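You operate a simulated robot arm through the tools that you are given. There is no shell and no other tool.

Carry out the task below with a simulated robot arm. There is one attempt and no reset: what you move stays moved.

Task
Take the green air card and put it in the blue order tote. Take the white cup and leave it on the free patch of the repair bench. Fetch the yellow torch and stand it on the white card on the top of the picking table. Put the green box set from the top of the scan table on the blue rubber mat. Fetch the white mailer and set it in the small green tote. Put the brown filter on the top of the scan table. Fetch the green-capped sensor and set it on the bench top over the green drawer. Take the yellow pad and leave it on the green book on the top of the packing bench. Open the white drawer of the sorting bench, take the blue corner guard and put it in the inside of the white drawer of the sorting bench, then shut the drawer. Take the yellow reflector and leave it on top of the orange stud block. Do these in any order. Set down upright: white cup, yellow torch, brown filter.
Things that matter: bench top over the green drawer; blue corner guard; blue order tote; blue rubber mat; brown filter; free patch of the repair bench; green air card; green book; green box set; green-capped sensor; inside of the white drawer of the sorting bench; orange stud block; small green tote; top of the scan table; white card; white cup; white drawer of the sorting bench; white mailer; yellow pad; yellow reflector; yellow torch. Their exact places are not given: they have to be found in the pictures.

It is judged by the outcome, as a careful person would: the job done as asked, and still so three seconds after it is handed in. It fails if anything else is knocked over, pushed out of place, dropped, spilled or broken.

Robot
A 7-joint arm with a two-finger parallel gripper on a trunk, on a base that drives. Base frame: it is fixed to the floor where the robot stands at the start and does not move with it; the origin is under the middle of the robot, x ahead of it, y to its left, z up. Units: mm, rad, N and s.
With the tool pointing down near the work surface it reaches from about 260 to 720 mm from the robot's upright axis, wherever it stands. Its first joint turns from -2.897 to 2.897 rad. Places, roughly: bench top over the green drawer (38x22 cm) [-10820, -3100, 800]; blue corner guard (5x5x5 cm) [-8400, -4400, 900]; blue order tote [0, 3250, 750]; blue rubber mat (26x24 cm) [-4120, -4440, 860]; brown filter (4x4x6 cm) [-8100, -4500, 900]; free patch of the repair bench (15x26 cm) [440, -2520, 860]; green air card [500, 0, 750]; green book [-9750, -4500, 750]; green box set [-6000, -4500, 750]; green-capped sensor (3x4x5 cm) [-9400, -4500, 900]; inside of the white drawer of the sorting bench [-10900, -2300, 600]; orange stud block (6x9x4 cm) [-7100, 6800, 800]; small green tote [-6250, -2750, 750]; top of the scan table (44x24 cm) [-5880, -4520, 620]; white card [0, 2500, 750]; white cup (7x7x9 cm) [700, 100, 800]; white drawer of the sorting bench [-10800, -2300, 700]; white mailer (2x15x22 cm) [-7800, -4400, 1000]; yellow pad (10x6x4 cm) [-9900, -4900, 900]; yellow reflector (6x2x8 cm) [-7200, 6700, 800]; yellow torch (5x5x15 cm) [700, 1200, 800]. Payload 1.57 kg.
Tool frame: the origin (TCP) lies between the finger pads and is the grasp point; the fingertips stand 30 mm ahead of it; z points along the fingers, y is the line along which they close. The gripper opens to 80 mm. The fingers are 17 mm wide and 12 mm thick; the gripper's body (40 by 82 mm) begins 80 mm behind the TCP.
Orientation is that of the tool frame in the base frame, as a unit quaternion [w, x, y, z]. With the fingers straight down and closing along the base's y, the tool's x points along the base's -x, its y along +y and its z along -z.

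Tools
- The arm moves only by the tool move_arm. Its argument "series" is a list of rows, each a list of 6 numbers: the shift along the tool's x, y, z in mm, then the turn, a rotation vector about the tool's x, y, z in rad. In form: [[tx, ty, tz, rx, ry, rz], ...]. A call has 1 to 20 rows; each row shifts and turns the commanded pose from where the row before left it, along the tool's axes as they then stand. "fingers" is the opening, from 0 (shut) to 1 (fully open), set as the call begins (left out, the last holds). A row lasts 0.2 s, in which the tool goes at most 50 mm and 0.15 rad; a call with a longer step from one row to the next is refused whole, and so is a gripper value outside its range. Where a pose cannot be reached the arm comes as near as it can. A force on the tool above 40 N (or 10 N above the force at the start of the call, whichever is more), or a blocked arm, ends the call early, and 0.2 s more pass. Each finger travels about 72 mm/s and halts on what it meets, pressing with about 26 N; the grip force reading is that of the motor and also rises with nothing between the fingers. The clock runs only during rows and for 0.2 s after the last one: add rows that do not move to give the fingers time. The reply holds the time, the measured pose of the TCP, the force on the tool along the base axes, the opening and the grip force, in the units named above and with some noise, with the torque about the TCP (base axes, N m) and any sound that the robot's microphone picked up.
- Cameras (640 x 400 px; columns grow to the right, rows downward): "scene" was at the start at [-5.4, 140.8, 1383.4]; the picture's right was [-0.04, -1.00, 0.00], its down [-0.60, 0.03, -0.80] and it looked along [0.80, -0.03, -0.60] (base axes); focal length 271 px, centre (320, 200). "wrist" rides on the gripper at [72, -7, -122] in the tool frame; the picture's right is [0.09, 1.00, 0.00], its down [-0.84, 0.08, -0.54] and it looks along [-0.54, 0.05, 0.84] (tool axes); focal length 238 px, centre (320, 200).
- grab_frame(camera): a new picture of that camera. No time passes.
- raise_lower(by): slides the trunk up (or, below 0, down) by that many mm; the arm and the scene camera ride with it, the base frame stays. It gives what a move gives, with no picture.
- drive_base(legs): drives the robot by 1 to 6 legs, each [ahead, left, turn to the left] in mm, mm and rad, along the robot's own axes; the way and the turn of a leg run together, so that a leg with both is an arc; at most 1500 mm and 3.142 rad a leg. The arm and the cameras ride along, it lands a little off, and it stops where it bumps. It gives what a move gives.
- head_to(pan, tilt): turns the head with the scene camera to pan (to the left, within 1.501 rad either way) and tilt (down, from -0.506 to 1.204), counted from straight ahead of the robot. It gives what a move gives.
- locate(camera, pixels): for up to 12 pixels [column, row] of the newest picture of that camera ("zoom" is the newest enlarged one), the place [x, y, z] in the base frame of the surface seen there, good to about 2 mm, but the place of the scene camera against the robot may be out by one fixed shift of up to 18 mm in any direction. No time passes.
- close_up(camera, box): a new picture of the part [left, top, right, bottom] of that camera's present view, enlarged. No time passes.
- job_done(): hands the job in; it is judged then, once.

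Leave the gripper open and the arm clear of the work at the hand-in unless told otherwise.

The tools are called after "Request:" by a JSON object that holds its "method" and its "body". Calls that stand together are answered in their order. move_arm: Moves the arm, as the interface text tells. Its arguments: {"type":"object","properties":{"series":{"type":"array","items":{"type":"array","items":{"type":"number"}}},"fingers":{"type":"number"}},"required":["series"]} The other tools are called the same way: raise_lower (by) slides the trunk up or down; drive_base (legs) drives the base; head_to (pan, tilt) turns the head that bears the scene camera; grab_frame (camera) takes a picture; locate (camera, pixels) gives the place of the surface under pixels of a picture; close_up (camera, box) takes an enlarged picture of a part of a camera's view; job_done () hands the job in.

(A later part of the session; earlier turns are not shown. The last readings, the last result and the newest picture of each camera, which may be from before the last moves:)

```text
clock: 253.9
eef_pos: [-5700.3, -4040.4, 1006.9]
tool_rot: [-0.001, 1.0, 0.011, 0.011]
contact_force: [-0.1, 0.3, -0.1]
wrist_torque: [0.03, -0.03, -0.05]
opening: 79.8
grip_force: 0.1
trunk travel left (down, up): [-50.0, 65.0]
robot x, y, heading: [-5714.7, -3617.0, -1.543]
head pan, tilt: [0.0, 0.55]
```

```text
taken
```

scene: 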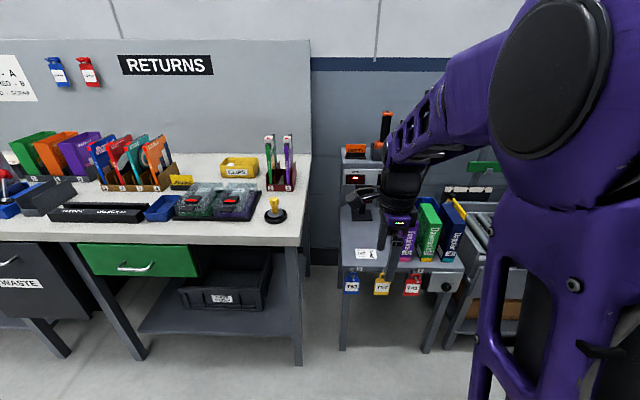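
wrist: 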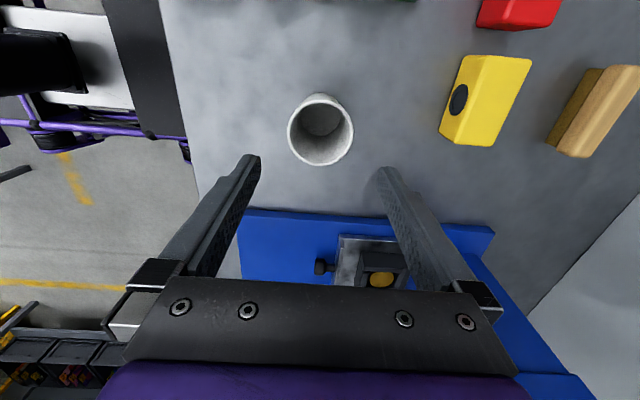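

The scan table is at right with three game-like boxes (purple, green, blue). I'll shift right 250 mm and zoom.

Request:
{"method": "drive_base", "body": {"legs": [[0, -300, -0.028]]}}

Request:
{"method": "grab_frame", "body": {"camera": "scene"}}

Request:
{"method": "grab_frame", "body": {"camera": "wrist"}}

```text
clock: 257.3
eef_pos: [-6009.6, -4044.5, 1006.4]
tool_rot: [-0.001, 1.0, -0.004, 0.01]
contact_force: [0.5, 0.2, 0.0]
wrist_torque: [0.02, -0.02, 0.01]
opening: 80.2
grip_force: 0.1
trunk travel left (down, up): [-50.0, 65.0]
robot x, y, heading: [-6012.3, -3613.0, -1.575]
head pan, tilt: [0.0, 0.55]
```

```text
taken
```

scene: 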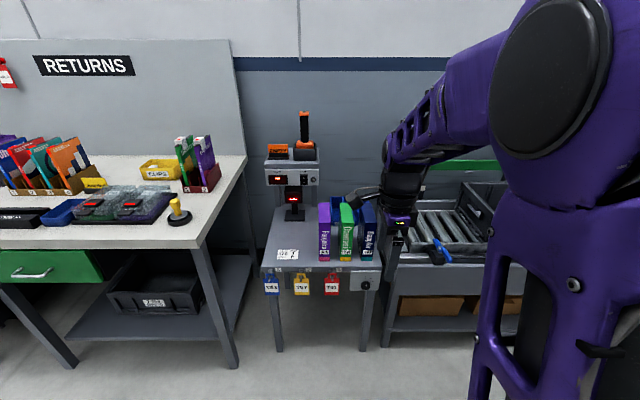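

```text
taken
```

wrist: 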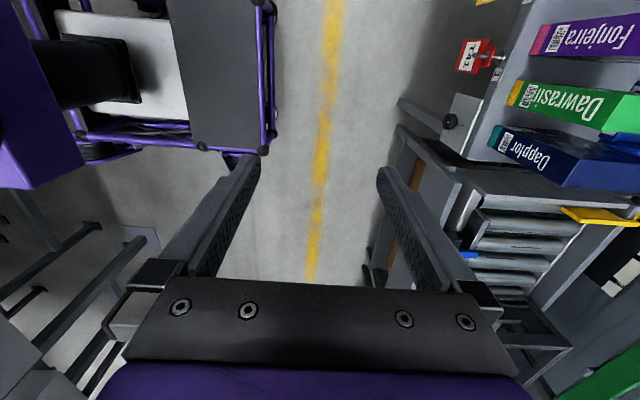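

The green box ("Dawrasim") stands in the middle. I'll enlarge and measure.

Request:
{"method": "close_up", "body": {"camera": "wrist", "box": [440, 0, 640, 200]}}

Request:
{"method": "close_up", "body": {"camera": "scene", "box": [250, 100, 420, 310]}}

```text
2.00 times, centred on (540, 100) of wrist
```

zoom: 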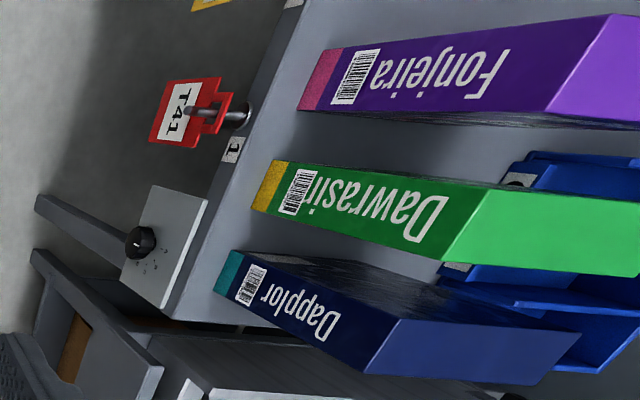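

```text
1.90 times, centred on (335, 205) of scene
```

zoom: 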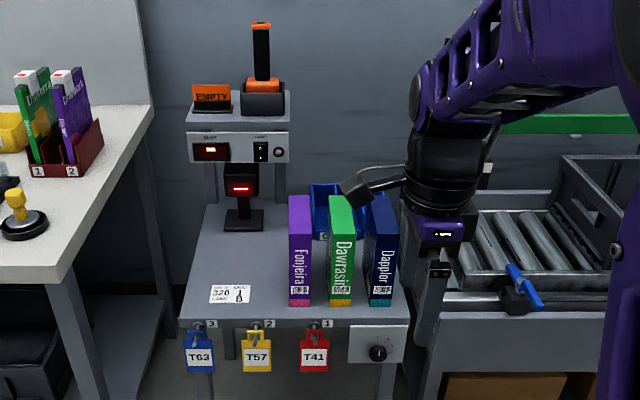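

I'll locate the boxes' corners from the scene zoom (newest).

Request:
{"method": "locate", "body": {"camera": "zoom", "pixels": [[331, 198], [351, 198], [331, 300], [350, 302], [290, 200], [309, 200], [365, 212], [397, 212], [340, 250], [260, 290], [380, 318], [200, 310]]}}

Request:
{"method": "locate", "body": {"camera": "wrist", "pixels": [[568, 88], [580, 120], [566, 105], [600, 110], [580, 130], [635, 130], [590, 100], [630, 100], [560, 130], [510, 130], [585, 55], [520, 60]]}}

```text
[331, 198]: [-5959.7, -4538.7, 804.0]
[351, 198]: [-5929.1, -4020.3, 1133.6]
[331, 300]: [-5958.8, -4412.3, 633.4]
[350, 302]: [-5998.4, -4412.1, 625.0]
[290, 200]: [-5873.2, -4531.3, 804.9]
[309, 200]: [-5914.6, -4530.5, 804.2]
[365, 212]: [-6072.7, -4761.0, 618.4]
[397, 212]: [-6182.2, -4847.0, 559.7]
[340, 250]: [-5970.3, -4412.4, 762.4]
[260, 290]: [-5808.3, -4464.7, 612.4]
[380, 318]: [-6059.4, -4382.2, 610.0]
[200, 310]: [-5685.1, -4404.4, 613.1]
```

```text
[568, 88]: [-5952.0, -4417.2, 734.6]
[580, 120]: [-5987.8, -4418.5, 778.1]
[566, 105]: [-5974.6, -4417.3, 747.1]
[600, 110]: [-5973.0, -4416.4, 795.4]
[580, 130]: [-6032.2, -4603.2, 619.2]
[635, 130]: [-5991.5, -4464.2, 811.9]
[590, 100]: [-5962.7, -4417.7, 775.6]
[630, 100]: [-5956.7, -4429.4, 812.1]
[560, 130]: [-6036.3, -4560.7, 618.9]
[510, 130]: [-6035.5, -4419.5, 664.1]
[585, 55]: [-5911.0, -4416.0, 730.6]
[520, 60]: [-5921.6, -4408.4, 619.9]
```

Green box: x≈-5952..-5991, front y≈-4417, top z≈812, table z≈619.5. I'll turn the wrist back so the fingers close along x, set opening to ~62 mm, and drive ahead 300 mm.

Request:
{"method": "move_arm", "body": {"series": [[0, 0, 0, 0, 0, -0.1428], [0, 0, 0, 0, 0, -0.1428], [0, 0, 0, 0, 0, -0.1428], [0, 0, 0, 0, 0, -0.1428], [0, 0, 0, 0, 0, -0.1428], [0, 0, 0, 0, 0, -0.1428], [0, 0, 0, 0, 0, -0.1428], [0, 0, 0, 0, 0, -0.1428], [0, 0, 0, 0, 0, -0.1428], [0, 0, 0, 0, 0, -0.1428], [0, 0, 0, 0, 0, -0.1428], [0, 0, 0, 0, 0, 0]], "fingers": 0.77}}

Request:
{"method": "drive_base", "body": {"legs": [[300, 0, 0]]}}

Request:
{"method": "grab_frame", "body": {"camera": "wrist"}}

Request:
{"method": "grab_frame", "body": {"camera": "scene"}}

```text
clock: 259.9
eef_pos: [-6010.3, -4044.0, 1005.7]
tool_rot: [0.007, 0.71, 0.705, 0.008]
contact_force: [-0.2, -0.4, 0.2]
wrist_torque: [0.01, 0.03, -0.01]
opening: 61.7
grip_force: 0.0
trunk travel left (down, up): [-50.0, 65.0]
robot x, y, heading: [-6008.1, -3616.3, -1.571]
head pan, tilt: [0.0, 0.55]
```

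```text
clock: 262.0
eef_pos: [-6011.5, -4348.2, 1006.1]
tool_rot: [0.007, 0.711, 0.703, 0.009]
contact_force: [-1.8, 0.7, -0.1]
wrist_torque: [0.01, 0.01, 0.0]
opening: 62.0
grip_force: 0.0
trunk travel left (down, up): [-50.0, 65.0]
robot x, y, heading: [-6008.9, -3918.0, -1.573]
head pan, tilt: [0.0, 0.55]
```

```text
taken
```

wrist: 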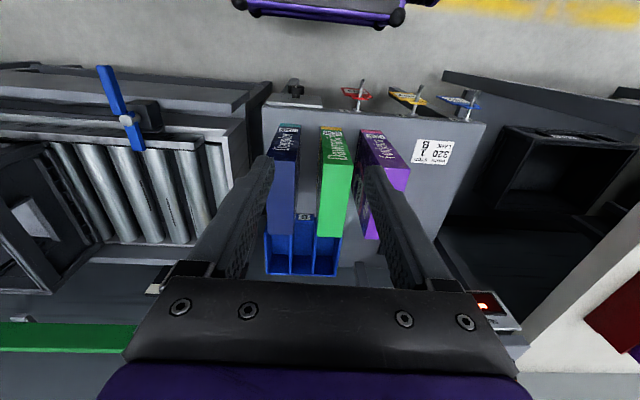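

```text
taken
```

scene: 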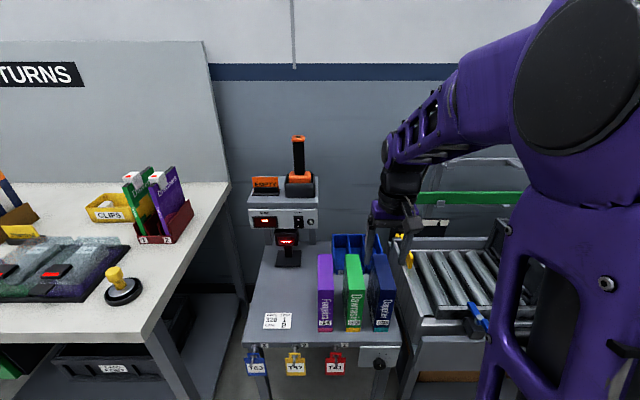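

Green box top is visible at cols 318–352, rows 155–235. Measure.

Request:
{"method": "close_up", "body": {"camera": "wrist", "box": [230, 100, 430, 290]}}

```text
2.11 times, centred on (330, 195) of wrist
```

zoom: 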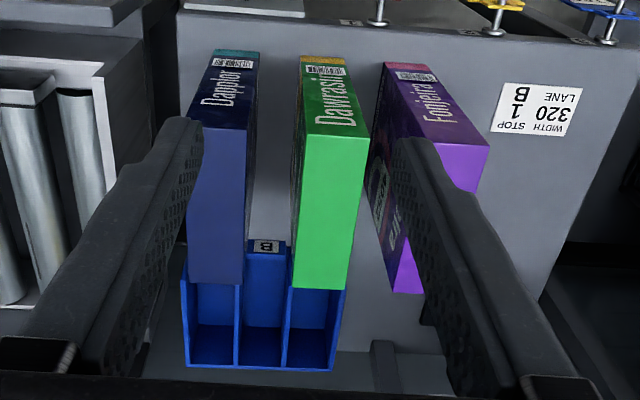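

Request:
{"method": "locate", "body": {"camera": "zoom", "pixels": [[304, 140], [365, 140], [295, 285], [347, 287], [332, 210], [248, 130], [245, 282], [405, 285], [480, 150], [320, 90], [270, 200], [265, 250]]}}

```text
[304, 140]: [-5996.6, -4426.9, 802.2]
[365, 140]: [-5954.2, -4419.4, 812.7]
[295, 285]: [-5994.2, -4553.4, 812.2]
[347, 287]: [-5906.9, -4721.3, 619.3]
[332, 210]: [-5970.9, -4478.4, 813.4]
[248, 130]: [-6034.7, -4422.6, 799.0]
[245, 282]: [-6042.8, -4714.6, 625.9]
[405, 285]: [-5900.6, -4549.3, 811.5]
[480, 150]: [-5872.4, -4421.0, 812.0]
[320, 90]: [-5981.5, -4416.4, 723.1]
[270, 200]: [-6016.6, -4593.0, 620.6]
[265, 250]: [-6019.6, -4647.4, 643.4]
```

Green box: x -5995..-5953, y -4555..-4418, top 813. I'll move over it and down to z≈860 first.

Request:
{"method": "move_arm", "body": {"series": [[-46, 13, 0, 0, 0, 0], [-46, 13, 0, 0, 0, 0], [-46, 13, 0, 0, 0, 0], [0, 0, 48, 0, 0, 0], [0, 0, 48, 0, 0, 0], [0, 0, 48, 0, 0, 0], [0, 0, 0, 0, 0, 0]]}}

Request:
{"method": "grab_frame", "body": {"camera": "wrist"}}

```text
clock: 263.6
eef_pos: [-5969.7, -4485.5, 862.6]
tool_rot: [0.007, 0.711, 0.703, 0.008]
contact_force: [0.2, 0.0, 0.0]
wrist_torque: [0.02, -0.02, 0.02]
opening: 61.6
grip_force: 0.0
trunk travel left (down, up): [-50.0, 65.0]
robot x, y, heading: [-6011.2, -3917.2, -1.574]
head pan, tilt: [0.0, 0.55]
```

```text
taken
```

wrist: 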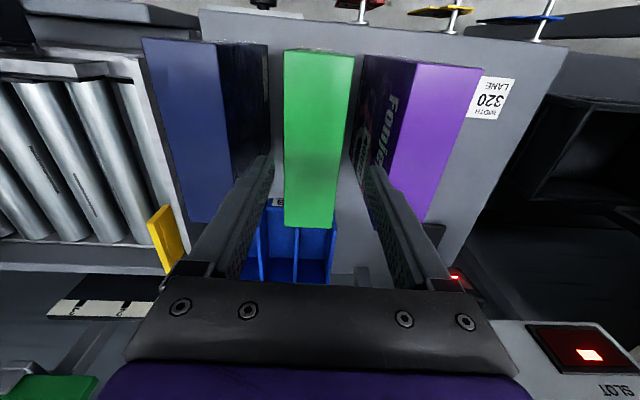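

Fingers straddle the green box in the gaps. Shift 4 mm and lower 95 mm.

Request:
{"method": "move_arm", "body": {"series": [[0, -4, 5, 0, 0, 0], [0, 0, 30, 0, 0, 0], [0, 0, 30, 0, 0, 0], [0, 0, 30, 0, 0, 0], [0, 0, 0, 0, 0, 0]]}}

Request:
{"method": "move_arm", "body": {"series": [[0, 0, 0, 0, 0, 0], [0, 0, 0, 0, 0, 0], [0, 0, 0, 0, 0, 0]], "fingers": 0}}

Request:
{"method": "grab_frame", "body": {"camera": "wrist"}}

```text
clock: 264.8
eef_pos: [-5972.4, -4485.0, 766.8]
tool_rot: [0.007, 0.71, 0.704, 0.008]
contact_force: [-0.1, -0.7, 0.0]
wrist_torque: [0.01, 0.04, 0.0]
opening: 61.5
grip_force: 0.0
trunk travel left (down, up): [-50.0, 65.0]
robot x, y, heading: [-6009.3, -3917.9, -1.574]
head pan, tilt: [0.0, 0.55]
```

```text
clock: 265.6
eef_pos: [-5973.9, -4485.6, 766.6]
tool_rot: [0.008, 0.711, 0.703, 0.008]
contact_force: [-2.0, -0.3, 0.7]
wrist_torque: [-0.01, 0.39, -0.02]
opening: 44.8
grip_force: 26.3
trunk travel left (down, up): [-50.0, 65.0]
robot x, y, heading: [-6007.7, -3920.2, -1.572]
head pan, tilt: [0.0, 0.55]
```

```text
taken
```

wrist: 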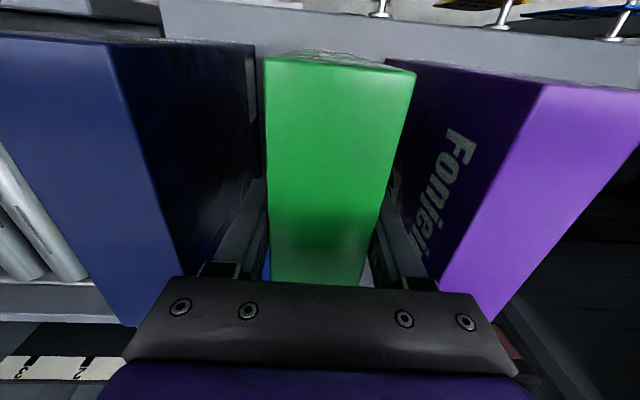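

Gripped (44.8 mm). Lift straight up out of the row to z≈1060.

Request:
{"method": "move_arm", "body": {"series": [[0, 0, -15, 0, 0, 0], [0, 0, -30, 0, 0, 0], [0, 0, -45, 0, 0, 0], [0, 0, -45, 0, 0, 0], [0, 0, -45, 0, 0, 0], [0, 0, -45, 0, 0, 0], [0, 0, -45, 0, 0, 0], [0, 0, -25, 0, 0, 0], [0, 0, 0, 0, 0, 0]]}}

Request:
{"method": "grab_frame", "body": {"camera": "scene"}}

Request:
{"method": "grab_frame", "body": {"camera": "wrist"}}

```text
clock: 267.6
eef_pos: [-5979.5, -4486.2, 1064.3]
tool_rot: [0.007, 0.711, 0.703, 0.008]
contact_force: [0.3, 0.8, -3.6]
wrist_torque: [0.0, 0.01, 0.01]
opening: 44.8
grip_force: 26.0
trunk travel left (down, up): [-50.0, 65.0]
robot x, y, heading: [-6011.5, -3923.1, -1.579]
head pan, tilt: [0.0, 0.55]
```

```text
taken
```

scene: 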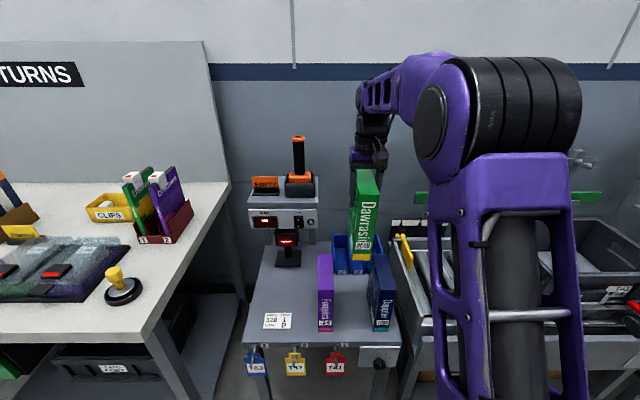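

```text
taken
```

wrist: 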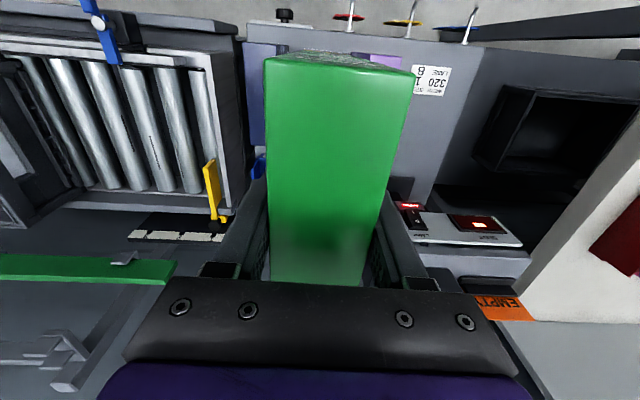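

The box is held. Retract, back into the lane, and slide left to the mat (x≈-4120).

Request:
{"method": "move_arm", "body": {"series": [[45, 0, 0, 0, 0, 0], [45, 0, 0, 0, 0, 0], [40, 0, 0, 0, 0, 0], [0, 0, 0, 0, 0, 0]]}}

Request:
{"method": "drive_base", "body": {"legs": [[-250, 0, 0.005], [0, 1500, 0], [0, 390, 0]]}}

Request:
{"method": "grab_frame", "body": {"camera": "scene"}}

Request:
{"method": "grab_frame", "body": {"camera": "wrist"}}

```text
clock: 268.6
eef_pos: [-5976.7, -4354.9, 1063.6]
tool_rot: [0.007, 0.711, 0.704, 0.008]
contact_force: [0.2, 1.2, -4.0]
wrist_torque: [-0.01, 0.04, 0.01]
opening: 44.9
grip_force: 25.7
trunk travel left (down, up): [-50.0, 65.0]
robot x, y, heading: [-6009.1, -3920.4, -1.574]
head pan, tilt: [0.0, 0.55]
```

```text
clock: 288.7
eef_pos: [-4064.1, -4108.9, 1065.3]
tool_rot: [0.007, 0.709, 0.705, 0.008]
contact_force: [0.6, 0.0, -4.1]
wrist_torque: [0.0, -0.01, -0.04]
opening: 45.0
grip_force: 26.2
trunk travel left (down, up): [-50.0, 65.0]
robot x, y, heading: [-4102.0, -3670.1, -1.572]
head pan, tilt: [0.0, 0.55]
```

```text
taken
```

scene: 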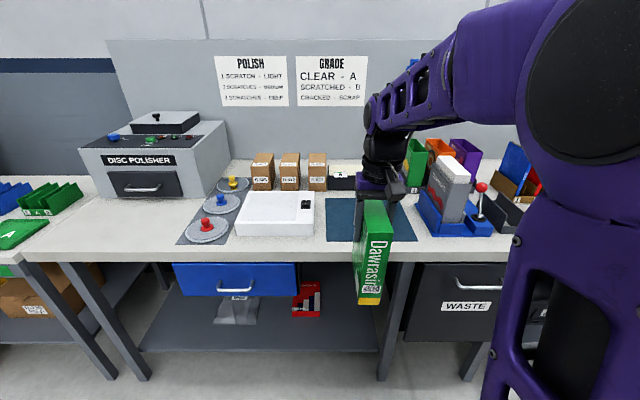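

```text
taken
```

wrist: 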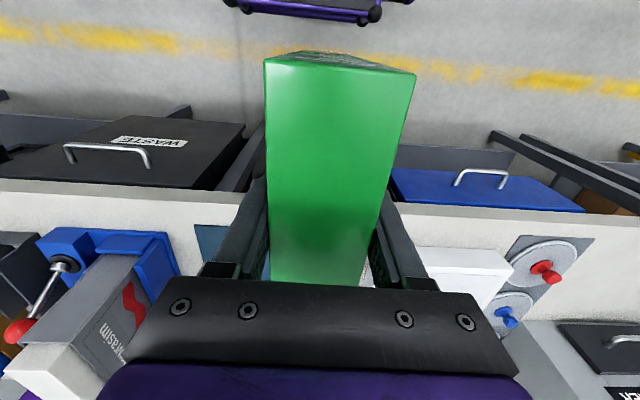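

Measure the mat's visible corners in this picture.

Request:
{"method": "locate", "body": {"camera": "scene", "pixels": [[328, 199], [328, 240], [416, 240], [404, 206], [345, 220], [312, 215], [430, 232], [365, 205], [300, 262], [348, 184], [455, 160]]}}

Request:
{"method": "locate", "body": {"camera": "wrist", "pixels": [[205, 235], [200, 225], [230, 230], [150, 195], [480, 215], [415, 255], [215, 260], [430, 225]]}}

```text
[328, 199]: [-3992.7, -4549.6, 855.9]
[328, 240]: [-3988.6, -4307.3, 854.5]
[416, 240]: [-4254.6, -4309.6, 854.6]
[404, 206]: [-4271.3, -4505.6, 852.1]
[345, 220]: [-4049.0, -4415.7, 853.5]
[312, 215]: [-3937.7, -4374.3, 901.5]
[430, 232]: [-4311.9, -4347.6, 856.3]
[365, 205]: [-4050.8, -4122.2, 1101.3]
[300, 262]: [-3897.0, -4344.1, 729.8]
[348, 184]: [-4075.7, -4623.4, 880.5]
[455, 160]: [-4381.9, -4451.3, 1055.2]
```

```text
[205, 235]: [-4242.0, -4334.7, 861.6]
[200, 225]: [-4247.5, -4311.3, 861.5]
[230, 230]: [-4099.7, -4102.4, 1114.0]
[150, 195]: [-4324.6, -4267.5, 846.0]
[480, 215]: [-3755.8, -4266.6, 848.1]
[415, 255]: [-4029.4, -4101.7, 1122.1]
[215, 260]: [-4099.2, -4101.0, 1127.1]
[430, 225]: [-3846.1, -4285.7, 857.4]
```

The mat's centre is ≈(-4122,-4432), z≈861.5. Drive ahead 200 mm, then move the box over the centre.

Request:
{"method": "drive_base", "body": {"legs": [[200, 0, 0]]}}

Request:
{"method": "move_arm", "body": {"series": [[0, -29, 0, 0, 0, 0], [0, -29, 0, 0, 0, 0], [-40, 0, 0, 0, 0, 0], [-40, 0, 0, 0, 0, 0], [-40, 0, 0, 0, 0, 0], [0, 0, 0, 0, 0, 0]]}}

Request:
{"method": "grab_frame", "body": {"camera": "scene"}}

Request:
{"method": "grab_frame", "body": {"camera": "wrist"}}

```text
clock: 290.3
eef_pos: [-4061.4, -4311.6, 1063.7]
tool_rot: [0.007, 0.708, 0.706, 0.008]
contact_force: [0.4, 0.5, -4.6]
wrist_torque: [-0.01, 0.02, -0.02]
opening: 44.9
grip_force: 26.0
trunk travel left (down, up): [-50.0, 65.0]
robot x, y, heading: [-4100.9, -3873.3, -1.57]
head pan, tilt: [0.0, 0.55]
```

```text
clock: 291.7
eef_pos: [-4119.0, -4432.2, 1063.9]
tool_rot: [0.007, 0.709, 0.706, 0.008]
contact_force: [0.1, 0.5, -4.3]
wrist_torque: [0.03, 0.01, -0.02]
opening: 44.8
grip_force: 26.0
trunk travel left (down, up): [-50.0, 65.0]
robot x, y, heading: [-4097.9, -3874.0, -1.567]
head pan, tilt: [0.0, 0.55]
```

```text
taken
```

scene: 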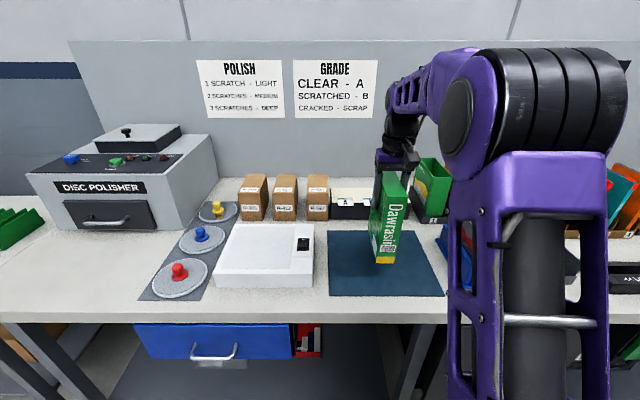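

```text
taken
```

wrist: 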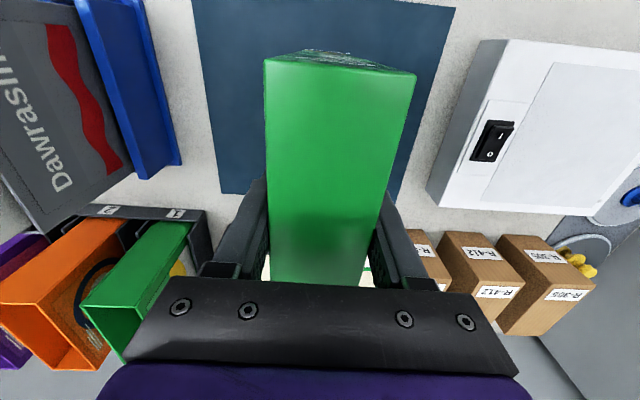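

The box hangs over the mat. Lower ~50 mm, then feel for contact.

Request:
{"method": "move_arm", "body": {"series": [[0, 0, 30, 0, 0, 0], [0, 0, 18, 0, 0, 0], [0, 0, 3, 0, 0, 0], [0, 0, 2, 0, 0, 0], [0, 0, 2, 0, 0, 0], [0, 0, 0, 0, 0, 0]]}}

Request:
{"method": "grab_frame", "body": {"camera": "scene"}}

```text
clock: 293.1
eef_pos: [-4120.1, -4432.0, 1010.3]
tool_rot: [0.009, 0.708, 0.706, 0.006]
contact_force: [1.6, -1.4, 18.6]
wrist_torque: [0.67, 0.29, -0.01]
opening: 44.9
grip_force: 25.9
trunk travel left (down, up): [-50.0, 65.0]
robot x, y, heading: [-4097.4, -3878.1, -1.571]
head pan, tilt: [0.0, 0.55]
```

```text
taken
```

scene: 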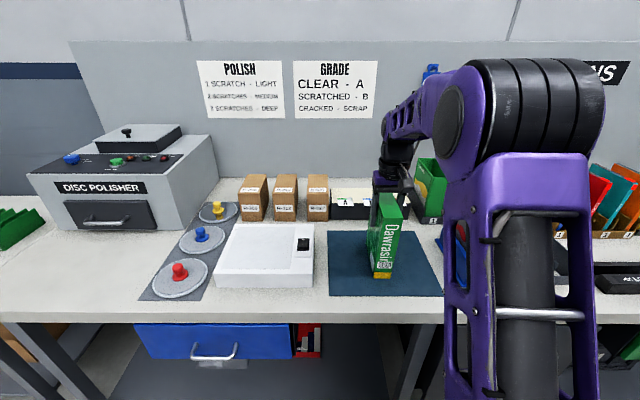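

It's down firmly. Ease up 1.5 mm and release, then rise.

Request:
{"method": "move_arm", "body": {"series": [[0, 0, -1.5, 0, 0, 0], [0, 0, 0, 0, 0, 0]]}}

Request:
{"method": "move_arm", "body": {"series": [[0, 0, 0, 0, 0, 0], [0, 0, 0, 0, 0, 0], [0, 0, 0, 0, 0, 0]], "fingers": 0.85}}

Request:
{"method": "move_arm", "body": {"series": [[0, 0, -20, 0, 0, 0], [0, 0, -40, 0, 0, 0], [0, 0, -40, 0, 0, 0], [0, 0, 0, 0, 0, 0]]}}

Request:
{"method": "grab_frame", "body": {"camera": "wrist"}}

Request:
{"method": "grab_frame", "body": {"camera": "scene"}}

```text
clock: 293.7
eef_pos: [-4119.2, -4432.9, 1010.1]
tool_rot: [0.008, 0.708, 0.706, 0.007]
contact_force: [0.2, -6.4, 16.9]
wrist_torque: [-0.62, 0.4, 0.1]
opening: 44.8
grip_force: 26.2
trunk travel left (down, up): [-50.0, 65.0]
robot x, y, heading: [-4098.2, -3880.3, -1.568]
head pan, tilt: [0.0, 0.55]
```

```text
clock: 294.5
eef_pos: [-4118.5, -4431.9, 1007.7]
tool_rot: [0.007, 0.709, 0.705, 0.007]
contact_force: [0.4, 0.0, -0.4]
wrist_torque: [0.0, -0.01, 0.0]
opening: 68.0
grip_force: 0.0
trunk travel left (down, up): [-50.0, 65.0]
robot x, y, heading: [-4096.6, -3875.7, -1.568]
head pan, tilt: [0.0, 0.55]
```

```text
clock: 295.5
eef_pos: [-4121.7, -4429.0, 1108.9]
tool_rot: [0.008, 0.708, 0.706, 0.008]
contact_force: [0.6, 0.7, -0.3]
wrist_torque: [0.0, 0.0, -0.02]
opening: 68.0
grip_force: 0.1
trunk travel left (down, up): [-50.0, 65.0]
robot x, y, heading: [-4101.0, -3875.0, -1.569]
head pan, tilt: [0.0, 0.55]
```

```text
taken
```

wrist: 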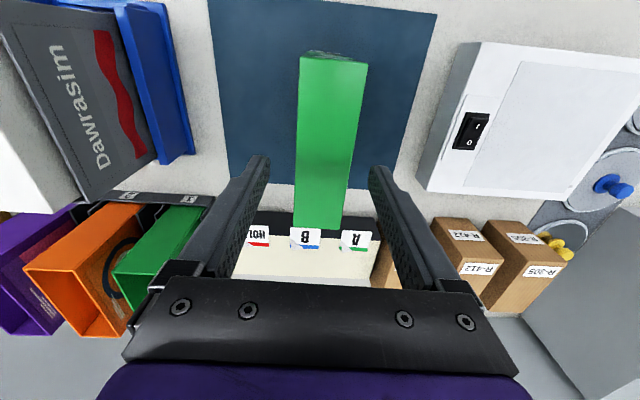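

```text
taken
```

scene: 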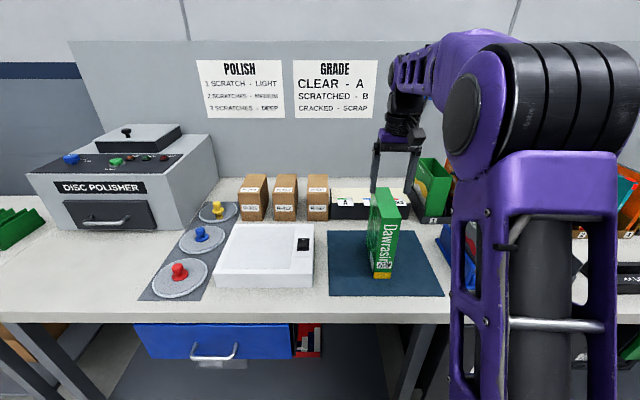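

The green box set stands on the mat. Now retract, back off, face -x and drive toward the packing bench area.

Request:
{"method": "move_arm", "body": {"series": [[45, 0, 0, 0, 0, 0], [45, 0, 0, 0, 0, 0], [40, 0, 0, 0, 0, 0], [0, 0, 0, 0, 0, 0]], "fingers": 1}}

Request:
{"method": "drive_base", "body": {"legs": [[-220, 0, 0], [0, 0, -1.571]]}}

Request:
{"method": "move_arm", "body": {"series": [[0, 0, 45, 0, 0, 0], [0, 0, 45, 0, 0, 0], [0, 0, 0, 0, 0, 0]]}}

Request:
{"method": "head_to", "body": {"pan": 0.0, "tilt": 0.4}}

Request:
{"method": "drive_base", "body": {"legs": [[1500, 0, 0], [1000, 0, 0]]}}

Request:
{"method": "grab_frame", "body": {"camera": "scene"}}

```text
clock: 296.5
eef_pos: [-4120.7, -4300.4, 1106.6]
tool_rot: [0.007, 0.709, 0.705, 0.008]
contact_force: [0.4, -0.6, 0.1]
wrist_torque: [-0.01, 0.0, 0.01]
opening: 80.2
grip_force: 0.0
trunk travel left (down, up): [-50.0, 65.0]
robot x, y, heading: [-4098.2, -3876.2, -1.568]
head pan, tilt: [0.0, 0.55]
```

```text
clock: 302.0
eef_pos: [-4523.2, -3643.6, 1108.5]
tool_rot: [0.01, 1.0, 0.006, 0.001]
contact_force: [-0.3, 0.4, 0.1]
wrist_torque: [-0.02, 0.0, -0.02]
opening: 79.6
grip_force: 0.0
trunk travel left (down, up): [-50.0, 65.0]
robot x, y, heading: [-4096.6, -3656.2, -3.123]
head pan, tilt: [0.0, 0.55]
```

```text
clock: 302.8
eef_pos: [-4524.3, -3646.0, 1015.6]
tool_rot: [0.011, 1.0, 0.005, 0.0]
contact_force: [-0.3, -0.1, -0.2]
wrist_torque: [-0.01, 0.01, -0.03]
opening: 80.1
grip_force: 0.0
trunk travel left (down, up): [-50.0, 65.0]
robot x, y, heading: [-4101.4, -3655.8, -3.12]
head pan, tilt: [0.0, 0.55]
```

```text
clock: 303.5
eef_pos: [-4525.1, -3644.4, 1016.2]
tool_rot: [0.011, 1.0, 0.005, 0.001]
contact_force: [0.6, 0.3, 0.4]
wrist_torque: [-0.01, 0.01, 0.02]
opening: 80.2
grip_force: 0.1
trunk travel left (down, up): [-50.0, 65.0]
robot x, y, heading: [-4095.2, -3658.8, -3.125]
head pan, tilt: [0.0, 0.4]
```

```text
clock: 316.1
eef_pos: [-7091.0, -3658.3, 1016.7]
tool_rot: [0.011, 1.0, -0.008, 0.001]
contact_force: [0.0, -0.2, 0.2]
wrist_torque: [0.02, 0.01, 0.01]
opening: 80.1
grip_force: 0.0
trunk travel left (down, up): [-50.0, 65.0]
robot x, y, heading: [-6666.9, -3683.4, 3.132]
head pan, tilt: [0.0, 0.4]
```

```text
taken
```

scene: 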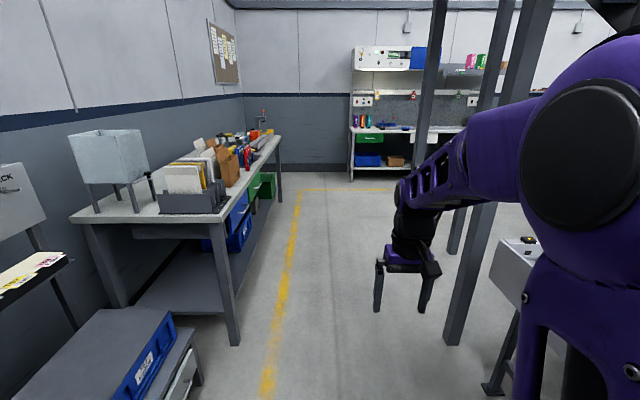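

The packing bench is on the left. Measure clearances.

Request:
{"method": "locate", "body": {"camera": "scene", "pixels": [[225, 213], [235, 340], [280, 160], [460, 345], [490, 390], [255, 190], [300, 190], [180, 215], [120, 215], [455, 250]]}}

Request:
{"method": "close_up", "body": {"camera": "scene", "box": [60, 90, 300, 260]}}

```text
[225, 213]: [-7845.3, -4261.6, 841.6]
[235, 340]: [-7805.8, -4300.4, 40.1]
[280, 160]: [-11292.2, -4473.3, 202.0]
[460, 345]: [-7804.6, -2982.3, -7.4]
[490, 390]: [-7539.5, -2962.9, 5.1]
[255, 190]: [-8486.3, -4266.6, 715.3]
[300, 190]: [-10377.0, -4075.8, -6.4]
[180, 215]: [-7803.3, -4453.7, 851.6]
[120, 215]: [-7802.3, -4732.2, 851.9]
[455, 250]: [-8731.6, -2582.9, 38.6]
```

```text
2.35 times, centred on (180, 175) of scene
```

zoom: 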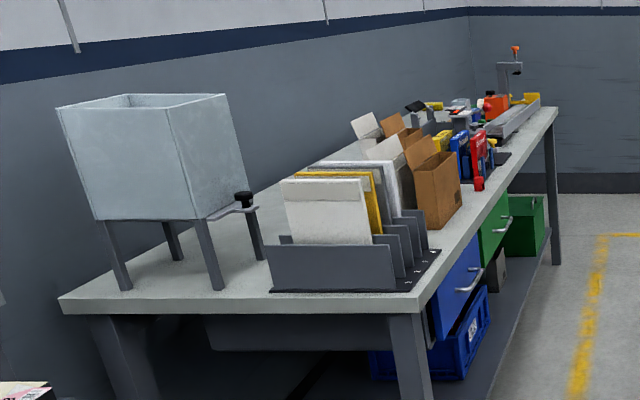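

The white mailer stands in a rack near x≈-7880. Drive ahead 1150 and turn to face it.

Request:
{"method": "drive_base", "body": {"legs": [[1150, 0, 0.009], [0, 0, 1.571]]}}

Request:
{"method": "head_to", "body": {"pan": 0.0, "tilt": 0.55}}

Request:
{"method": "grab_frame", "body": {"camera": "scene"}}

Request:
{"method": "grab_frame", "body": {"camera": "wrist"}}

```text
clock: 325.9
eef_pos: [-7818.1, -4105.0, 1017.5]
tool_rot: [0.006, 0.701, 0.713, 0.008]
contact_force: [-0.5, 0.6, 0.1]
wrist_torque: [-0.02, -0.01, 0.02]
opening: 79.9
grip_force: 0.0
trunk travel left (down, up): [-50.0, 65.0]
robot x, y, heading: [-7803.2, -3679.7, -1.547]
head pan, tilt: [0.0, 0.4]
```

```text
clock: 326.6
eef_pos: [-7816.1, -4106.5, 1016.2]
tool_rot: [0.006, 0.701, 0.714, 0.008]
contact_force: [-0.6, -0.7, 0.3]
wrist_torque: [0.02, 0.01, 0.0]
opening: 79.9
grip_force: 0.2
trunk travel left (down, up): [-50.0, 65.0]
robot x, y, heading: [-7809.1, -3680.8, -1.546]
head pan, tilt: [0.0, 0.55]
```

```text
taken
```

scene: 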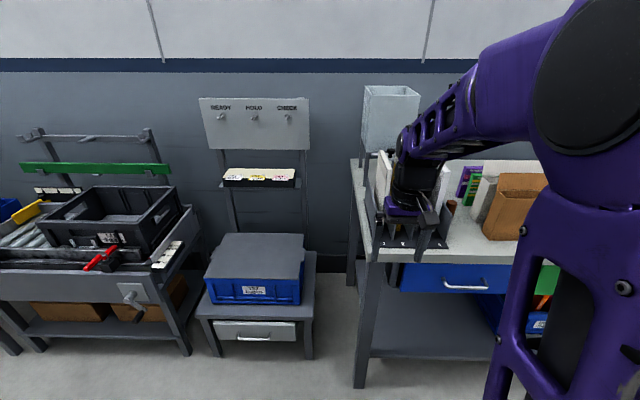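

```text
taken
```

wrist: 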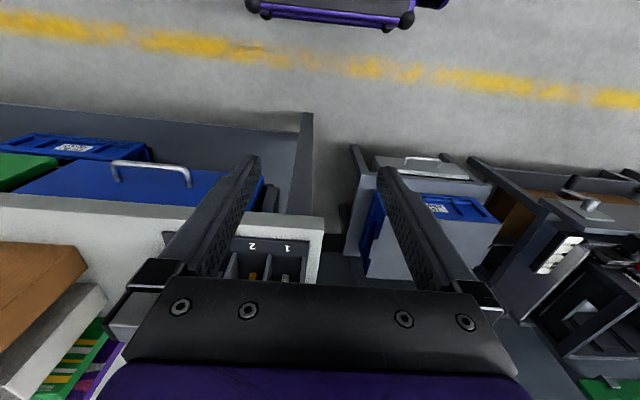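

The mailers stand in a rack at the bench's left end. I'll raise the trunk and the arm, then shift right to look down at it.

Request:
{"method": "raise_lower", "body": {"by": 65}}

Request:
{"method": "move_arm", "body": {"series": [[0, 0, -40, 0, 0, 0], [0, 0, -40, 0, 0, 0], [0, 0, 0, 0, 0, 0]]}}

Request:
{"method": "drive_base", "body": {"legs": [[0, -110, -0.024]]}}

Request:
{"method": "grab_frame", "body": {"camera": "scene"}}

Request:
{"method": "grab_frame", "body": {"camera": "wrist"}}

```text
clock: 327.6
eef_pos: [-7817.6, -4105.3, 1081.6]
tool_rot: [0.007, 0.7, 0.714, 0.008]
contact_force: [-0.3, -0.3, 0.0]
wrist_torque: [0.02, -0.01, 0.01]
opening: 80.0
grip_force: 0.0
trunk travel left (down, up): [-115.0, 0.0]
robot x, y, heading: [-7804.7, -3680.6, -1.543]
head pan, tilt: [0.0, 0.55]
```

```text
clock: 328.4
eef_pos: [-7818.8, -4105.4, 1162.2]
tool_rot: [0.007, 0.7, 0.714, 0.008]
contact_force: [0.2, 0.0, 0.1]
wrist_torque: [0.01, -0.02, 0.03]
opening: 80.1
grip_force: 0.1
trunk travel left (down, up): [-115.0, 0.0]
robot x, y, heading: [-7808.1, -3677.9, -1.543]
head pan, tilt: [0.0, 0.55]
```

```text
clock: 330.1
eef_pos: [-7940.0, -4106.1, 1161.6]
tool_rot: [0.007, 0.709, 0.705, 0.008]
contact_force: [0.5, -0.9, 0.0]
wrist_torque: [0.01, 0.04, -0.05]
opening: 80.2
grip_force: 0.1
trunk travel left (down, up): [-115.0, 0.0]
robot x, y, heading: [-7916.1, -3683.9, -1.574]
head pan, tilt: [0.0, 0.55]
```

```text
taken
```

scene: 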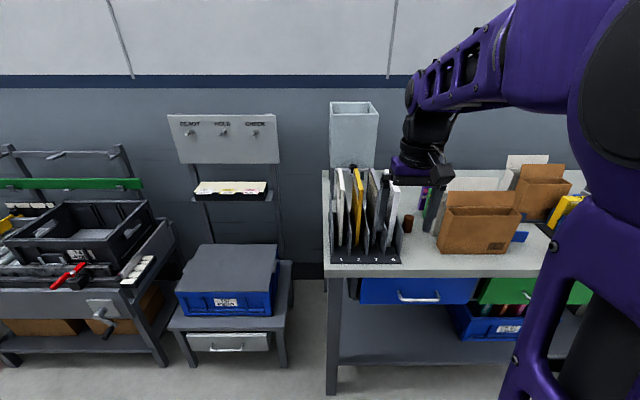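

```text
taken
```

wrist: 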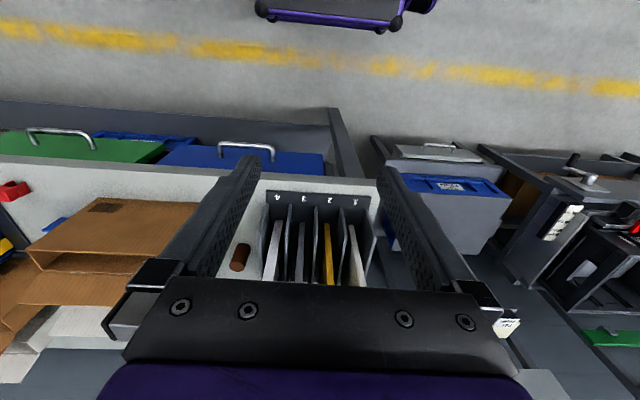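

Slots 1–4 hold mailers: slot 1 cream/white, 2 yellow, 3 grey, 4 white. I need a close look to tell which is the white one. There's also the brown filter at wrist (240,257).

Request:
{"method": "close_up", "body": {"camera": "scene", "box": [315, 150, 445, 280]}}

Request:
{"method": "close_up", "body": {"camera": "wrist", "box": [220, 180, 390, 290]}}

```text
3.08 times, centred on (380, 215) of scene
```

zoom: 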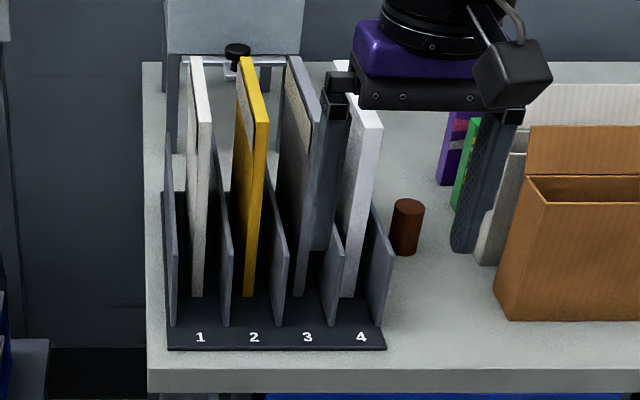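

```text
3.64 times, centred on (305, 235) of wrist
```

zoom: 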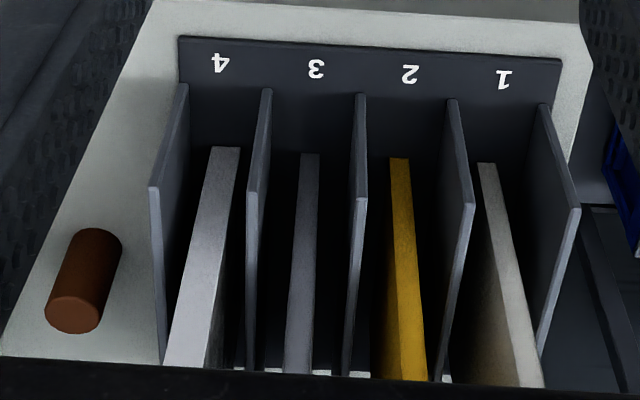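

Slots 1 and 4 both look whitish. I'll measure their thickness (the white mailer is 2 cm thick) and compare.

Request:
{"method": "locate", "body": {"camera": "zoom", "pixels": [[206, 165], [237, 165], [480, 170], [495, 170], [391, 165], [408, 165], [301, 160], [317, 160], [175, 350], [205, 350], [520, 350], [540, 350]]}}

Request:
{"method": "close_up", "body": {"camera": "wrist", "box": [260, 215, 300, 290]}}

Request:
{"method": "close_up", "body": {"camera": "wrist", "box": [335, 215, 375, 290]}}

```text
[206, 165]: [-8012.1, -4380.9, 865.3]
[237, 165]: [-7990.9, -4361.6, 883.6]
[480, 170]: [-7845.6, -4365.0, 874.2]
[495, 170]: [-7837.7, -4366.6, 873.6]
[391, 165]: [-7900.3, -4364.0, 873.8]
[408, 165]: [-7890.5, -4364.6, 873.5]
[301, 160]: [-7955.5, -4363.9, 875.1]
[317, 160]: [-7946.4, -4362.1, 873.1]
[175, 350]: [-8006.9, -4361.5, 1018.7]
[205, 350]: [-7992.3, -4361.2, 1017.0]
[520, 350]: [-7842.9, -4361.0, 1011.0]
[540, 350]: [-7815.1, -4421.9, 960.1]
```

```text
5.33 times, centred on (280, 252) of wrist
```

zoom: 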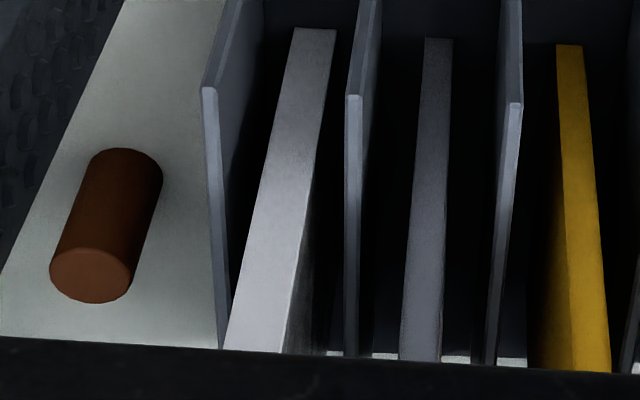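

```text
5.33 times, centred on (355, 252) of wrist
```

zoom: 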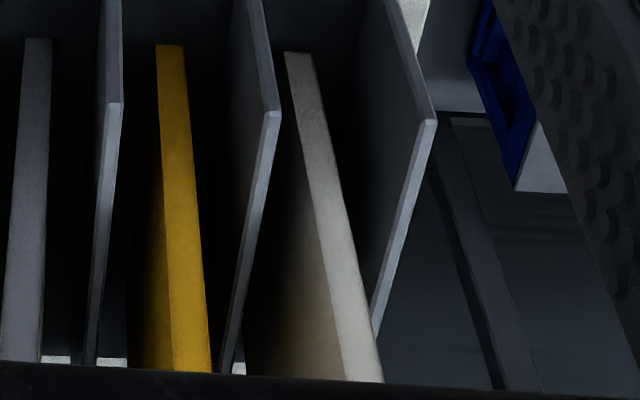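

Thickness: slot 4 ≈17 mm, the others ≈9 mm. Let me measure heights/depths of slot 1 and slot 4 and the filter's position, to compare with the listed sizes and rough places.

Request:
{"method": "close_up", "body": {"camera": "scene", "box": [325, 155, 415, 265]}}

```text
3.64 times, centred on (370, 210) of scene
```

zoom: 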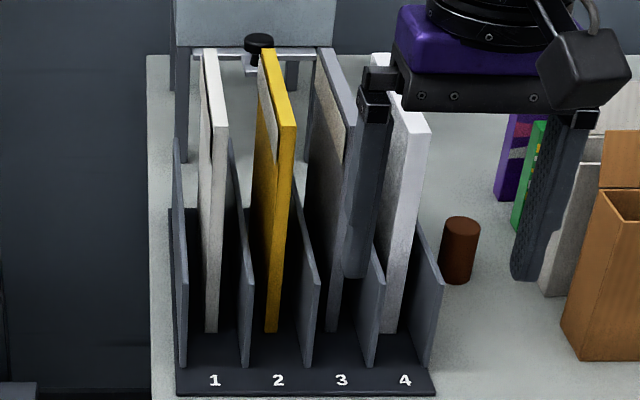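

Request:
{"method": "locate", "body": {"camera": "zoom", "pixels": [[222, 130], [209, 52], [211, 325], [286, 130], [267, 52], [272, 328], [347, 170], [335, 52], [417, 130], [388, 325], [462, 222], [460, 280]]}}

Request:
{"method": "locate", "body": {"camera": "wrist", "pixels": [[236, 265], [244, 247], [240, 257], [233, 266]]}}

```text
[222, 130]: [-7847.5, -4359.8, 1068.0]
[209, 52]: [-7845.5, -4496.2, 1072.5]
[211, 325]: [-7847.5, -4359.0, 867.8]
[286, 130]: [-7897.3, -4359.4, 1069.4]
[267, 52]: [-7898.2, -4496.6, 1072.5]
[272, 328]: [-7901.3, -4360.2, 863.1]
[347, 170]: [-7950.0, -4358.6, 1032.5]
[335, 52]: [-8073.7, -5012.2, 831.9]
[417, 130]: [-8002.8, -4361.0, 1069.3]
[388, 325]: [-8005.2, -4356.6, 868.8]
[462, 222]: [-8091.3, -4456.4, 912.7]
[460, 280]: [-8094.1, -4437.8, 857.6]
```

```text
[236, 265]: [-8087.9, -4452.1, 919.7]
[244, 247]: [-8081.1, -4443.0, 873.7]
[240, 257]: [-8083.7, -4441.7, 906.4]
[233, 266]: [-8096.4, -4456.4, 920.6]
```

All are 150×220 mm; slot 1 is centred at x≈-7843 and slot 4 at x≈-8000. The rough place given (-7800, rounded to 100 as for the other items) fits slot 1. I'll drive closer and look from above before deciding.

Request:
{"method": "drive_base", "body": {"legs": [[190, 0, 0]]}}

Request:
{"method": "move_arm", "body": {"series": [[0, 25, 0, 0, 0, 0], [0, 25, 0, 0, 0, 0], [-10, 0, 0, 0, 0, 0], [0, 0, 0, 0, 0, 0]]}}

Request:
{"method": "grab_frame", "body": {"camera": "wrist"}}

Request:
{"method": "grab_frame", "body": {"camera": "scene"}}

```text
clock: 331.7
eef_pos: [-7939.9, -4297.7, 1162.2]
tool_rot: [0.007, 0.709, 0.705, 0.008]
contact_force: [-0.1, 0.6, 0.6]
wrist_torque: [0.0, 0.01, -0.01]
opening: 80.1
grip_force: 0.0
trunk travel left (down, up): [-115.0, 0.0]
robot x, y, heading: [-7916.8, -3872.4, -1.566]
head pan, tilt: [0.0, 0.55]
```

```text
clock: 332.7
eef_pos: [-7889.5, -4308.6, 1162.2]
tool_rot: [0.007, 0.709, 0.705, 0.008]
contact_force: [-0.9, -0.4, 0.1]
wrist_torque: [0.05, -0.02, -0.02]
opening: 80.2
grip_force: 0.0
trunk travel left (down, up): [-115.0, 0.0]
robot x, y, heading: [-7918.5, -3876.1, -1.571]
head pan, tilt: [0.0, 0.55]
```

```text
taken
```

wrist: 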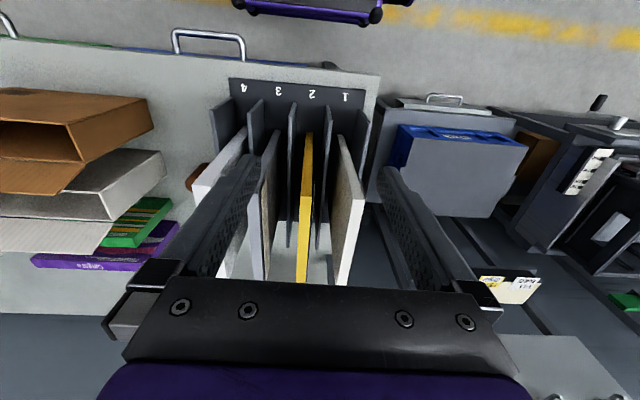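

```text
taken
```

scene: 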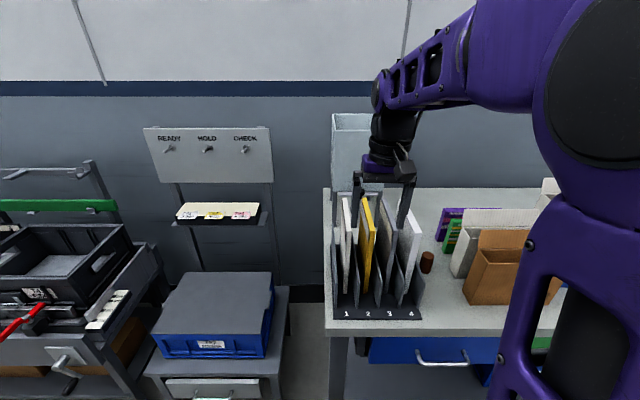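

Request:
{"method": "close_up", "body": {"camera": "wrist", "box": [190, 80, 390, 290]}}

Request:
{"method": "close_up", "body": {"camera": "scene", "box": [325, 185, 435, 325]}}

```text
1.90 times, centred on (290, 185) of wrist
```

zoom: 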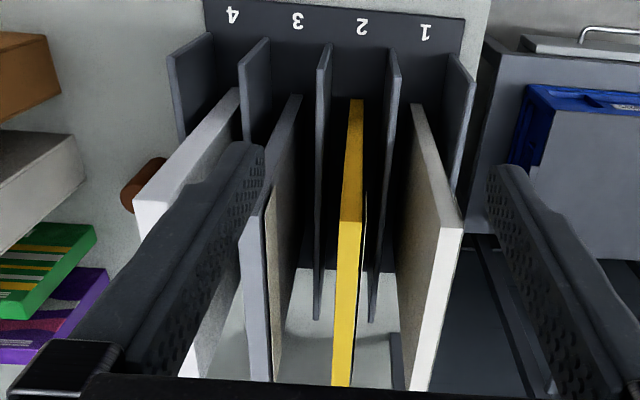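

```text
2.86 times, centred on (380, 255) of scene
```

zoom: 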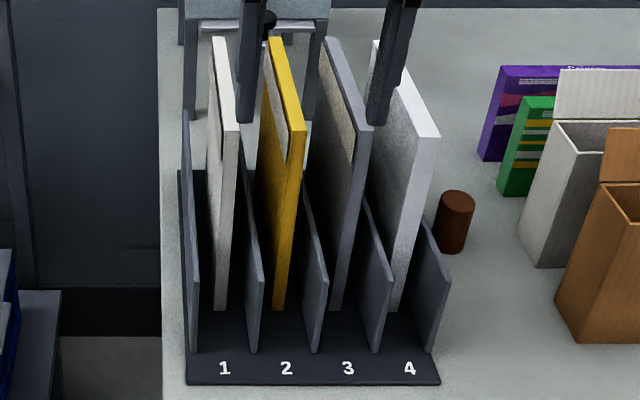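

Request:
{"method": "close_up", "body": {"camera": "wrist", "box": [190, 80, 390, 290]}}

Request:
{"method": "locate", "body": {"camera": "zoom", "pixels": [[438, 235], [461, 232], [450, 232], [418, 105], [338, 225], [359, 225], [140, 198], [168, 200], [235, 92], [244, 240], [262, 225], [452, 160]]}}

```text
1.90 times, centred on (290, 185) of wrist
```

zoom: 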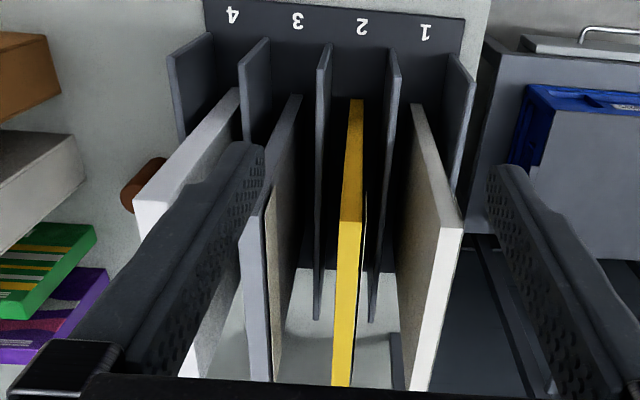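

```text
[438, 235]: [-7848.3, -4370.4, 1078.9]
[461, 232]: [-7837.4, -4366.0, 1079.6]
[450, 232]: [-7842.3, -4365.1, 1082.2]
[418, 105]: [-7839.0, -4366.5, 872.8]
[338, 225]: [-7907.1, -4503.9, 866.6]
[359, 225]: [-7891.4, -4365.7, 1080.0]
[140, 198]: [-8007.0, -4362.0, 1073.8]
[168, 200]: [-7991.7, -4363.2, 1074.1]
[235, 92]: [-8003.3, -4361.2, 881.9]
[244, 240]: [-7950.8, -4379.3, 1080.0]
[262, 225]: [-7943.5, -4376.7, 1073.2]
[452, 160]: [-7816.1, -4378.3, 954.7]
```

Slot 1 is 12 mm thick (slightly leaning, so about 15–16 mm overall) and fits the rough place; slot 4 is 200 mm off. I'll take slot 1. Check the divider heights around it.

Request:
{"method": "locate", "body": {"camera": "zoom", "pixels": [[395, 55], [390, 100], [380, 200], [372, 315], [470, 80], [460, 130], [455, 180], [322, 60], [318, 310], [245, 75], [450, 58], [415, 380]]}}

```text
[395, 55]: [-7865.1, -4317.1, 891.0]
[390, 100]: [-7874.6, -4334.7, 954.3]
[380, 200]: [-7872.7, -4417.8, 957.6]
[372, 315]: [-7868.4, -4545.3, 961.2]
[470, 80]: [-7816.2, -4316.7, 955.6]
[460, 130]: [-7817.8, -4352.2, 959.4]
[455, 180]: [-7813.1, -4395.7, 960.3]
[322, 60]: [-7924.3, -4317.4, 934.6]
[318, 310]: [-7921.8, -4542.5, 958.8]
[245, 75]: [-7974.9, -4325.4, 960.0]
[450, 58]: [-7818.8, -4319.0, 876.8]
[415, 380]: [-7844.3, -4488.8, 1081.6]
```

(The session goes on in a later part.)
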